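You operate a simulated robot arm through the tools that you are given. There is no shell and no other tool. Be economical: measure what you need, move in short steps, check, and stop when the job is done.

Carry out the task below with a simulated robot arm. There is one attempt and no reset: what you move stays moved.

Task
Press the grey button two times.

It is judged by the outcome, as a careful person would: the job done as asked, and still so three seconds after it is handed in. It fails if anything else is knocked over, pushed out of place, dropped, spilled or broken.

Robot
A 7-joint arm with a two-finger parallel gripper on a trunk, on a base that drives. Base frame: it is fixed to the floor where the robot stands at the start and does not move with it; the origin is under the middle of the robot, x ahead of it, y to its left, z up. Readings come in m, rad, newtons and seconds.
With the tool pointing down near the work surface it reaches from about 0.32 to 0.74 m from the robot's upright axis, wherever it stands. Its first joint turns from -2.007 to 2.007 rad. Places, roughly: grey button [0.5, 0, 1]. Payload 3.91 kg.
The TCP is the grasp point between the finger pads, 0.03 m short of the fingertips. In the tool frame z runs along the fingers and y along their closing line. The gripper opens to 0.11 m. The fingers are 0.02 m wide and 0.01 m thick; the gripper's body (0.048 by 0.112 m) begins 0.055 m behind the TCP.
Orientation is that of the tool frame in the base frame, as a unit quaternion [x, y, z, w]. With the fingers straight down and closing along the base's y, the tool's x points along the base's -x, its y along +y and its z along -z.

Tools
- The arm moves only by the tool servo_tool. Its argument "moves" is a list of rows, each an object (a shift or turn left out is 0, a gripper value left out holds the last) with "dp": the shift along the base's x, y, z in units of 250 mm (1.0 is 250 mm), a list of three; "angular": the turn, a rotation vector about the base's x, y, z in units of 45 degrees (1.0 is 45 degrees), a list of three. In form: [{"dp": [x, y, z], "angular": [ax, ay, az]}, ...]. A call has 1 to 10 rows; each row is the pose to reach, as a shift and turn from the pose commanded when the call began. "fingers" is the closure in counts, from 0 (fully open) to 255 (shut), set as the call begins (left out, the last holds). A call with a number of a shift or a turn outside -1 to 1 is refused whole. Each row takes 0.2 s and may step no farther than 0.05 m and 0.15 rad from the row before; otherwise, or with a gripper value out of range, the whole call is refused. Where a pose cannot be reached the arm comes as near as it can. A force on the tool above 40 N (or 10 N above the force at the start of the call, whichever is more), or a blocked arm, ends the call early, and 0.2 s more pass. The fingers move at their own pace (about 0.108 m/s each) and stop on an object; they squeeze with about 38 N. The grip force told is the motor's: it shows also when the fingers shut on nothing. Time passes only in rows, and 0.2 s behind the last, so rows that repeat a pose let the fingers close. The reply holds the time, the measured pose of the TCP, the force on the tool along the base axes, the opening and the grip force, in the units named above and with some noise.
- Cameras (640 x 400 px; columns grow to the right, rows downward): "scene" is now at [0.0179, 0.1243, 1.6695]; the picture's right is [-0.33, -0.95, 0.00], its down [-0.63, 0.22, -0.74] and it looks along [0.70, -0.24, -0.67] (base axes); focal length 252 px, centre (320, 200). "wrist" rides on the gripper at [0.072, 0.017, -0.103] in the tool frame; the picture's right is [-0.23, 0.97, 0.00], its down [-0.76, -0.18, -0.62] and it looks along [-0.61, -0.14, 0.78] (tool axes); focal length 222 px, centre (320, 200). There is no depth. A picture from a camera that has moved, and an enlarged one, comes with that camera's place and axes in the base frame and with its lens.
- snapshot(camera): a new picture of that camera. No time passes.
- lift_body(by): slides the trunk up (or, below 0, down) by that many m; the arm and the scene camera ride with it, the base frame stays. It gives what a move gives, with no picture.
- roll_base(legs): drives the robot by 1 to 6 legs, each [ahead, turn to the left] in m and rad, along the robot's own axes; the way and the turn of a leg run together, so that a leg with both is an arc; at most 1.5 m and 3.142 rad a leg. The arm and the cameras ride along, it lands a little off, and it stops where it bumps. It gives what a move gives.
- turn_head(pan, tilt): turns the head with the scene camera to pan (to the left, within 2.705 rad either way) and tilt (down, from -0.506 to 1.204), counted from straight ahead of the robot. It gives what a move gives.
- close_up(camera, box): a new picture of the part [left, top, right, bottom] of that camera's present view, enlarged. No time passes.
- job_done(): hands the job in; it is judged then, once.

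Work in short steps. Places have to be worked out from the pictures, the camera data and where the tool is seen: move nearer, look again, correct. Check each grasp and each placing, and mend what went wrong. You have 120 turns and 98 pictures in all, those below and enlarged ones among them. Open the gripper and draw the arm clear of the work before you hand the job in, unless the task says otherwise; then end with one line.

The tools are called after "Emit:" by a JSON object that holds its "method" and its "body". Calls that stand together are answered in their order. servo_tool: Moves the arm, as the interface text tells. Its arguments: {"type":"object","properties":{"moves":{"type":"array","items":{"type":"object","properties":{"dp":{"type":"array","items":{"type":"number"}},"angular":{"type":"array","items":{"type":"number"}}}}},"fingers":{"type":"number"}},"required":["moves"]} The other tools are called the same way: lift_body (by) slides the trunk up or down; roll_base (legs) drives the base; turn_head (pan, tilt) turns the head that bears the scene camera; snapshot (camera) takes a picture; close_up (camera, box) takes an enlarged picture of a part of a camera's view; job_done () hands the job in.

At the start:

```text
time_s: 0.0
eef_pos: [0.45, -0.1386, 1.2978]
tcp_rot: [0.003, 1.0, 0.001, 0.0]
ft_force: [0.4, 0.3, -0.1]
gripper_width: 0.1102
gripper_force: 0.0
trunk travel left (down, up): [-0.775, 0.215]
robot x, y, heading: [0.0, 0.0006, -0.005]
head pan, tilt: [-0.333, 0.731]
```

scene: 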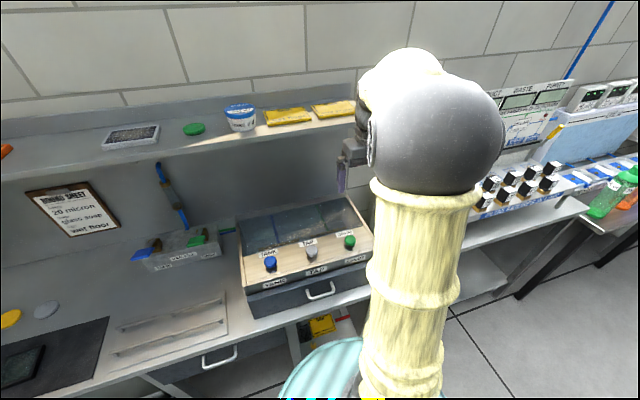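
wrist: 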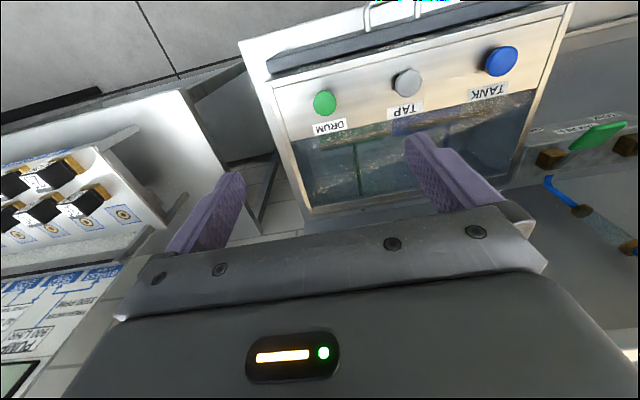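

The grey button (TAP) sits between blue and green; triangulation puts it near [0.48, 0.0, 1.01]. I'll enlarge both views for detail.

Emit:
{"method": "close_up", "body": {"camera": "scene", "box": [220, 180, 400, 320]}}

Emit:
{"method": "close_up", "body": {"camera": "wrist", "box": [230, 0, 590, 225]}}

```text
2.86 times, centred on (310, 250) of scene
camera zoom: at [0.0179, 0.1243, 1.6695], right [-0.33, -0.95, 0.0], down [-0.63, 0.22, -0.74], along [0.7, -0.24, -0.67], focal length 720 px, centre (349, 57)
```

zoom: 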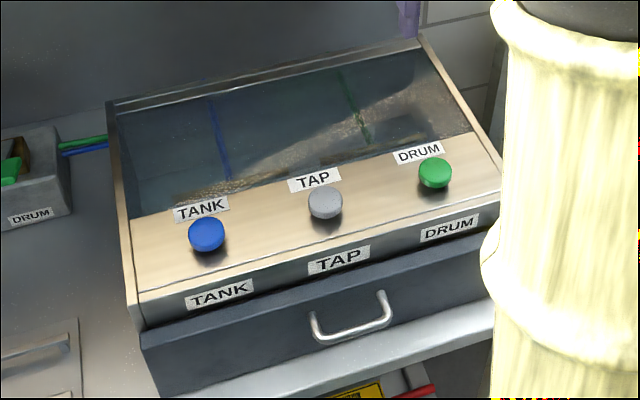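

```text
1.78 times, centred on (410, 112) of wrist
camera zoom: at [0.3773, -0.1211, 1.4018], right [0.23, 0.97, 0.0], down [0.76, -0.18, 0.62], along [0.61, -0.14, -0.78], focal length 395 px, centre (160, 356)
```

zoom: 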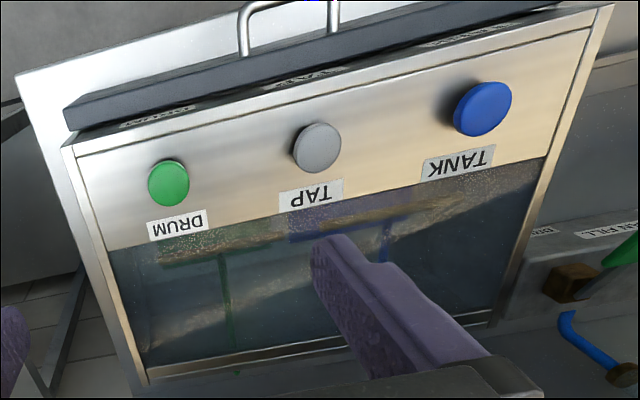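

Buttons are mushroom caps on a box top. I'll close the fingers and move above the grey one, staying about 0.1 m higher.

Emit:
{"method": "servo_tool", "body": {"moves": [{"dp": [0.04, 0.18, 0]}, {"dp": [0.08, 0.36, 0]}, {"dp": [0.124, 0.54, 0]}, {"dp": [0.124, 0.54, -0.16]}, {"dp": [0.124, 0.54, -0.32]}, {"dp": [0.124, 0.54, -0.48]}, {"dp": [0.124, 0.54, -0.6]}, {"dp": [0.124, 0.54, -0.6]}], "fingers": 255}}

Emit:
{"method": "snapshot", "body": {"camera": "wrist"}}

Emit:
{"method": "snapshot", "body": {"camera": "scene"}}

```text
time_s: 1.8
eef_pos: [0.4825, -0.0025, 1.1466]
tcp_rot: [0.003, 1.0, -0.001, 0.0]
ft_force: [0.0, 0.7, -0.2]
gripper_width: 0.0003
gripper_force: 38.2
trunk travel left (down, up): [-0.775, 0.215]
robot x, y, heading: [0.0008, -0.0017, 0.004]
head pan, tilt: [-0.333, 0.731]
```

```text
93 pictures are left
camera wrist: at [0.4099, 0.015, 1.2506], right [0.23, 0.97, 0.0], down [0.76, -0.18, 0.62], along [0.61, -0.14, -0.78], focal length 222 px, centre (320, 200)
```

wrist: 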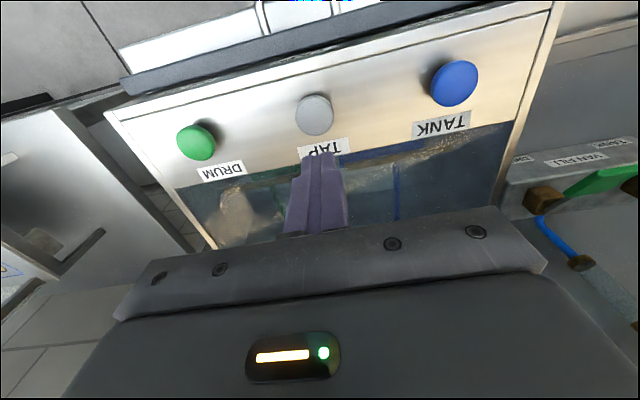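

```text
92 pictures are left
camera scene: at [0.0175, 0.1242, 1.6696], right [-0.33, -0.95, 0.0], down [-0.63, 0.22, -0.74], along [0.7, -0.24, -0.67], focal length 252 px, centre (320, 200)
```

scene: 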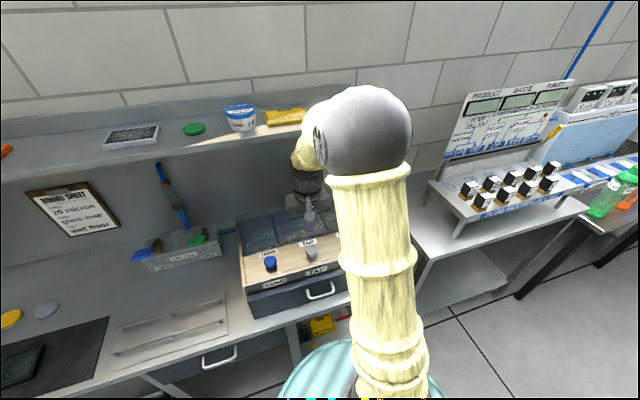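

New ray puts the button top at about [0.480, -0.005, 1.025]. I'll descend until the tip is about 1.5 cm above it, then check.

Emit:
{"method": "servo_tool", "body": {"moves": [{"dp": [-0.008, -0.01, -0.15]}, {"dp": [-0.008, -0.01, -0.3]}, {"dp": [-0.008, -0.01, -0.3]}]}}

Emit:
{"method": "snapshot", "body": {"camera": "wrist"}}

Emit:
{"method": "close_up", "body": {"camera": "scene", "box": [230, 180, 370, 300]}}

```text
time_s: 2.6
eef_pos: [0.4807, -0.0054, 1.0702]
tcp_rot: [0.002, 1.0, -0.001, 0.0]
ft_force: [-1.4, 0.2, 0.7]
gripper_width: 0.0
gripper_force: 37.6
trunk travel left (down, up): [-0.775, 0.215]
robot x, y, heading: [0.0018, 0.003, 0.004]
head pan, tilt: [-0.333, 0.731]
```

```text
91 pictures are left
camera wrist: at [0.4075, 0.0113, 1.174], right [0.23, 0.97, 0.0], down [0.76, -0.18, 0.62], along [0.61, -0.14, -0.78], focal length 222 px, centre (320, 200)
```

wrist: 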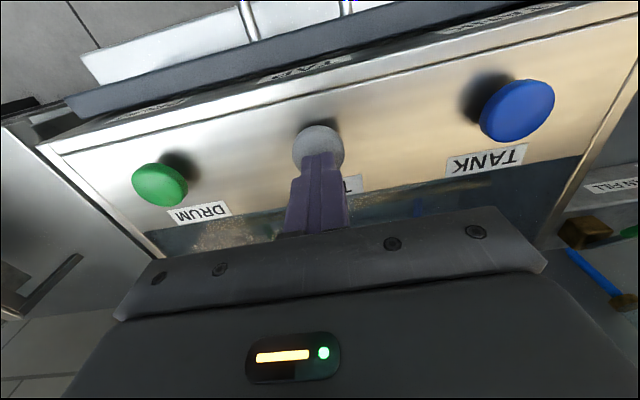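

```text
3.33 times, centred on (300, 240) of scene
camera zoom: at [0.0175, 0.1242, 1.6696], right [-0.33, -0.95, 0.0], down [-0.63, 0.22, -0.74], along [0.7, -0.24, -0.67], focal length 840 px, centre (387, 67)
```

zoom: 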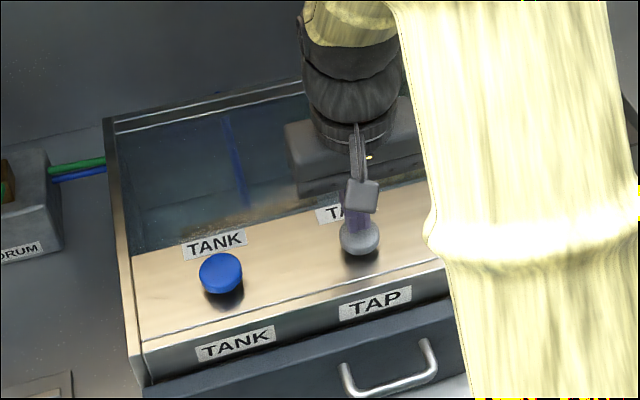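

The tip is right over the button. I'll lower in 2.5 mm steps and watch the force for contact.

Emit:
{"method": "servo_tool", "body": {"moves": [{"dp": [-0.006, 0, -0.01]}, {"dp": [-0.006, 0, -0.02]}, {"dp": [-0.006, 0, -0.03]}, {"dp": [-0.006, 0, -0.04]}, {"dp": [-0.006, 0, -0.05]}, {"dp": [-0.006, 0, -0.06]}]}}

Emit:
{"method": "snapshot", "body": {"camera": "wrist"}}

```text
time_s: 4.0
eef_pos: [0.4788, -0.0059, 1.0576]
tcp_rot: [0.003, 1.0, 0.0, 0.0]
ft_force: [0.5, -1.4, 2.1]
gripper_width: 0.0001
gripper_force: 37.8
trunk travel left (down, up): [-0.775, 0.215]
robot x, y, heading: [-0.0005, -0.0002, -0.004]
head pan, tilt: [-0.333, 0.731]
```

```text
89 pictures are left
camera wrist: at [0.4051, 0.0115, 1.1619], right [0.23, 0.97, 0.0], down [0.76, -0.18, 0.62], along [0.61, -0.15, -0.78], focal length 222 px, centre (320, 200)
```

wrist: 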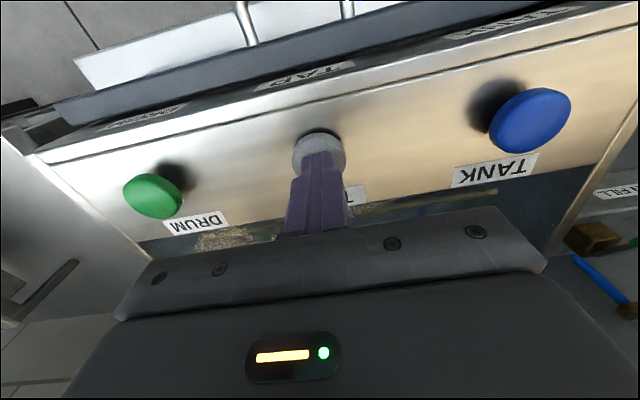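

Force is up to about 2 N, perhaps just touching with the tip at ~1.028. I continue down a little.

Emit:
{"method": "servo_tool", "body": {"moves": [{"dp": [0, 0, -0.008]}, {"dp": [0, 0, -0.016]}]}}

Emit:
{"method": "close_up", "body": {"camera": "wrist", "box": [240, 80, 400, 180]}}

```text
time_s: 4.6
eef_pos: [0.4778, -0.0075, 1.0555]
tcp_rot: [0.003, 1.0, 0.0, 0.0]
ft_force: [1.9, 0.4, 7.2]
gripper_width: 0.0001
gripper_force: 37.7
trunk travel left (down, up): [-0.775, 0.215]
robot x, y, heading: [-0.0016, -0.0011, -0.005]
head pan, tilt: [-0.333, 0.731]
```

```text
4.00 times, centred on (320, 130) of wrist
camera zoom: at [0.4048, 0.0115, 1.1585], right [0.23, 0.97, 0.0], down [0.76, -0.18, 0.62], along [0.61, -0.14, -0.78], focal length 888 px, centre (320, 480)
```

zoom: 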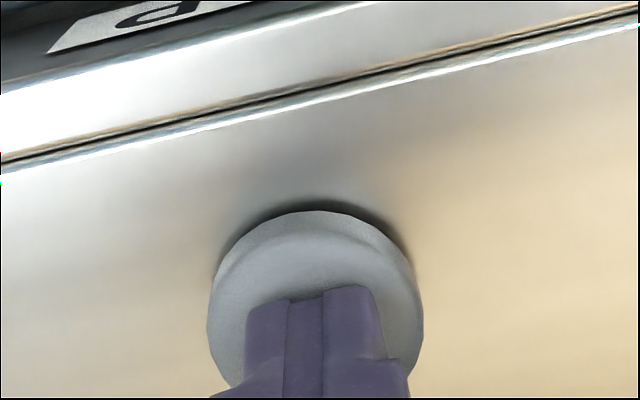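

Contact is confirmed at 7 N with the button being pushed down. I keep pressing steadily toward the end of travel.

Emit:
{"method": "servo_tool", "body": {"moves": [{"dp": [0, 0, -0.01]}, {"dp": [0, 0, -0.02]}, {"dp": [0, 0, -0.02]}]}}

Emit:
{"method": "close_up", "body": {"camera": "wrist", "box": [240, 80, 400, 180]}}

```text
time_s: 5.4
eef_pos: [0.4776, -0.0068, 1.0525]
tcp_rot: [0.003, 1.0, 0.0, 0.004]
ft_force: [7.5, -1.4, 36.5]
gripper_width: 0.0
gripper_force: 37.6
trunk travel left (down, up): [-0.775, 0.215]
robot x, y, heading: [-0.0036, 0.0, 0.003]
head pan, tilt: [-0.333, 0.731]
```

```text
4.00 times, centred on (320, 130) of wrist
camera zoom: at [0.4042, 0.0116, 1.1555], right [0.23, 0.97, 0.0], down [0.76, -0.18, 0.63], along [0.61, -0.15, -0.78], focal length 888 px, centre (320, 480)
```

zoom: 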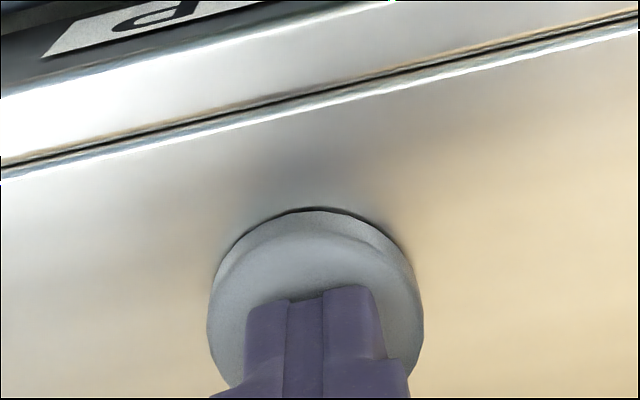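

36 N with a halted tip: the button has bottomed out (first press). Now I lift clear, about 25 mm, and check it returns.

Emit:
{"method": "servo_tool", "body": {"moves": [{"dp": [0, 0, 0.03]}, {"dp": [0, 0, 0.06]}, {"dp": [0, 0, 0.1]}, {"dp": [0, 0, 0.1]}, {"dp": [0, 0, 0.1]}]}}

Emit:
{"method": "snapshot", "body": {"camera": "wrist"}}

Emit:
{"method": "close_up", "body": {"camera": "scene", "box": [230, 180, 370, 300]}}

```text
time_s: 6.6
eef_pos: [0.4777, -0.0071, 1.0745]
tcp_rot: [0.003, 1.0, -0.001, 0.0]
ft_force: [0.2, -1.4, 0.1]
gripper_width: 0.0
gripper_force: 38.0
trunk travel left (down, up): [-0.775, 0.215]
robot x, y, heading: [-0.0004, -0.0023, 0.002]
head pan, tilt: [-0.333, 0.731]
```

```text
86 pictures are left
camera wrist: at [0.4045, 0.0109, 1.1782], right [0.23, 0.97, 0.0], down [0.76, -0.18, 0.62], along [0.61, -0.15, -0.78], focal length 222 px, centre (320, 200)
```

wrist: 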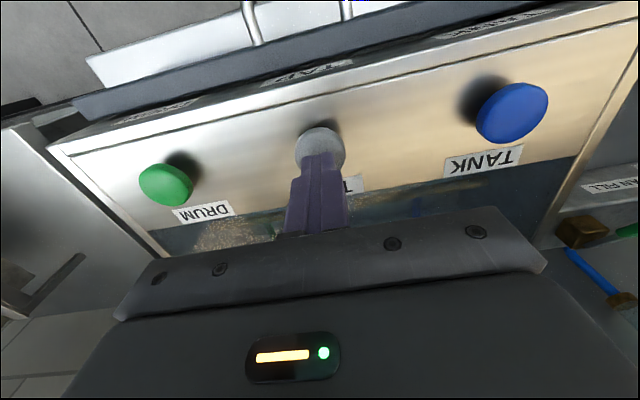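

```text
3.33 times, centred on (300, 240) of scene
camera zoom: at [0.0178, 0.1243, 1.6695], right [-0.33, -0.95, 0.0], down [-0.63, 0.22, -0.74], along [0.7, -0.24, -0.67], focal length 840 px, centre (387, 67)
```

zoom: 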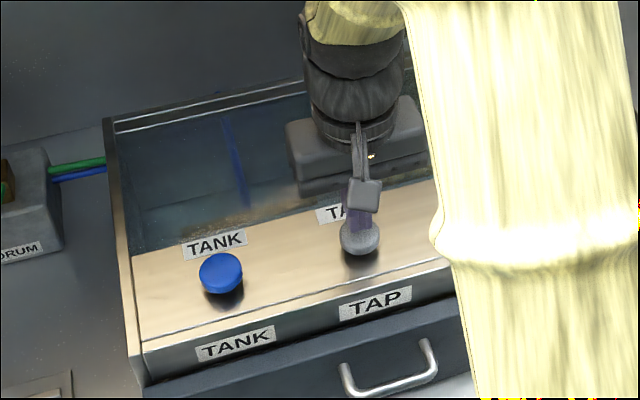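

The button sprang back up and the box hasn't moved. Second press goes to the same depth, then holds briefly.

Emit:
{"method": "servo_tool", "body": {"moves": [{"dp": [0, 0, -0.03]}, {"dp": [0, 0, -0.055]}, {"dp": [0, 0, -0.07]}, {"dp": [0, 0, -0.08]}, {"dp": [0, 0, -0.09]}, {"dp": [0, 0, -0.1]}, {"dp": [0, 0, -0.1]}]}}

Emit:
{"method": "close_up", "body": {"camera": "wrist", "box": [240, 80, 400, 180]}}

```text
time_s: 8.3
eef_pos: [0.4786, -0.0082, 1.0526]
tcp_rot: [0.004, 1.0, 0.0, 0.006]
ft_force: [-6.1, -1.2, 25.2]
gripper_width: 0.0
gripper_force: 37.8
trunk travel left (down, up): [-0.775, 0.215]
robot x, y, heading: [-0.003, -0.0026, -0.001]
head pan, tilt: [-0.333, 0.731]
stopped in row 7: the force on the tool passed its limit (the readings are from after the stop); the commanded pose is now the measured one
```

```text
4.00 times, centred on (320, 130) of wrist
camera zoom: at [0.4038, 0.0112, 1.1561], right [0.23, 0.97, 0.0], down [0.75, -0.18, 0.63], along [0.62, -0.15, -0.77], focal length 888 px, centre (320, 480)
```

zoom: 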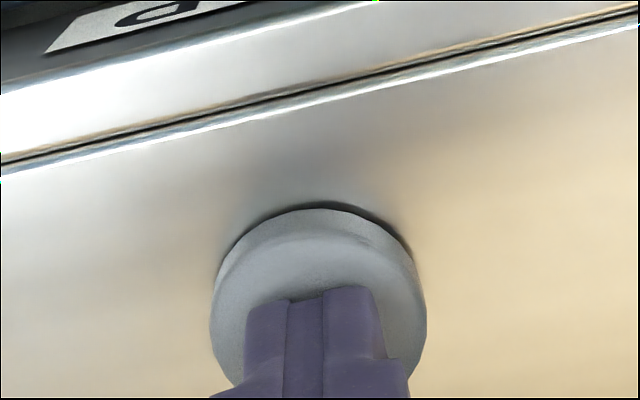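

Bottomed out a second time (force limit reached). Now I lift straight up, well clear of the box.

Emit:
{"method": "servo_tool", "body": {"moves": [{"dp": [0, 0, 0.06]}, {"dp": [0, 0, 0.2]}, {"dp": [0, 0, 0.36]}, {"dp": [0, 0, 0.52]}, {"dp": [0, 0, 0.68]}, {"dp": [0, 0, 0.84]}, {"dp": [0, 0, 0.9]}]}}

Emit:
{"method": "servo_tool", "body": {"moves": [{"dp": [0, -0.18, 0]}, {"dp": [0, -0.36, 0]}, {"dp": [0, -0.5, 0]}, {"dp": [0, -0.5, 0]}], "fingers": 0}}

Emit:
{"method": "snapshot", "body": {"camera": "wrist"}}

Emit:
{"method": "snapshot", "body": {"camera": "scene"}}

```text
time_s: 9.9
eef_pos: [0.4792, -0.0052, 1.2763]
tcp_rot: [0.004, 1.0, 0.0, 0.004]
ft_force: [0.6, 0.8, 0.0]
gripper_width: 0.0001
gripper_force: 38.2
trunk travel left (down, up): [-0.775, 0.215]
robot x, y, heading: [-0.0006, 0.0014, 0.001]
head pan, tilt: [-0.333, 0.731]
```

```text
time_s: 10.9
eef_pos: [0.4795, -0.1302, 1.2761]
tcp_rot: [0.002, 1.0, -0.001, 0.003]
ft_force: [0.0, -0.1, 0.4]
gripper_width: 0.1098
gripper_force: 0.0
trunk travel left (down, up): [-0.775, 0.215]
robot x, y, heading: [-0.0025, -0.0007, 0.003]
head pan, tilt: [-0.333, 0.731]
```

```text
83 pictures are left
camera wrist: at [0.4055, -0.113, 1.3799], right [0.23, 0.97, 0.0], down [0.76, -0.18, 0.63], along [0.61, -0.15, -0.78], focal length 222 px, centre (320, 200)
```

wrist: 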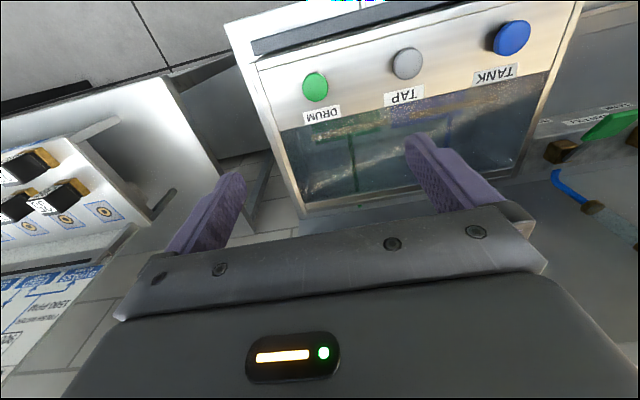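

```text
82 pictures are left
camera scene: at [0.0177, 0.125, 1.6695], right [-0.33, -0.95, 0.0], down [-0.63, 0.22, -0.74], along [0.7, -0.24, -0.67], focal length 252 px, centre (320, 200)
```

scene: 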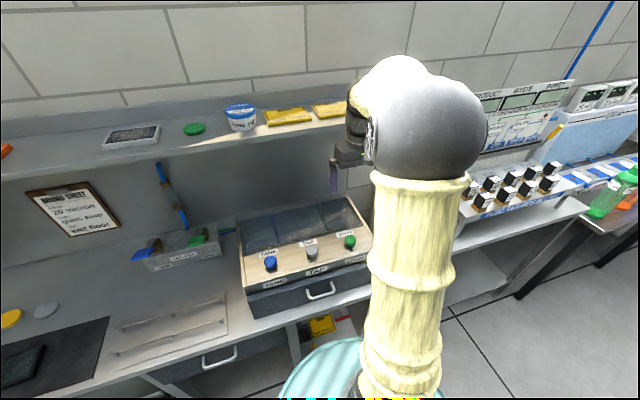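

The button is up again, nothing else has moved, and the arm is clear with the gripper open, so I hand the job in.

Emit:
{"method": "job_done", "body": {}}

```text
The job is handed in.
```

I pressed the grey TAP button two times, each time to the end of its travel and with a full release in between; nothing else moved.
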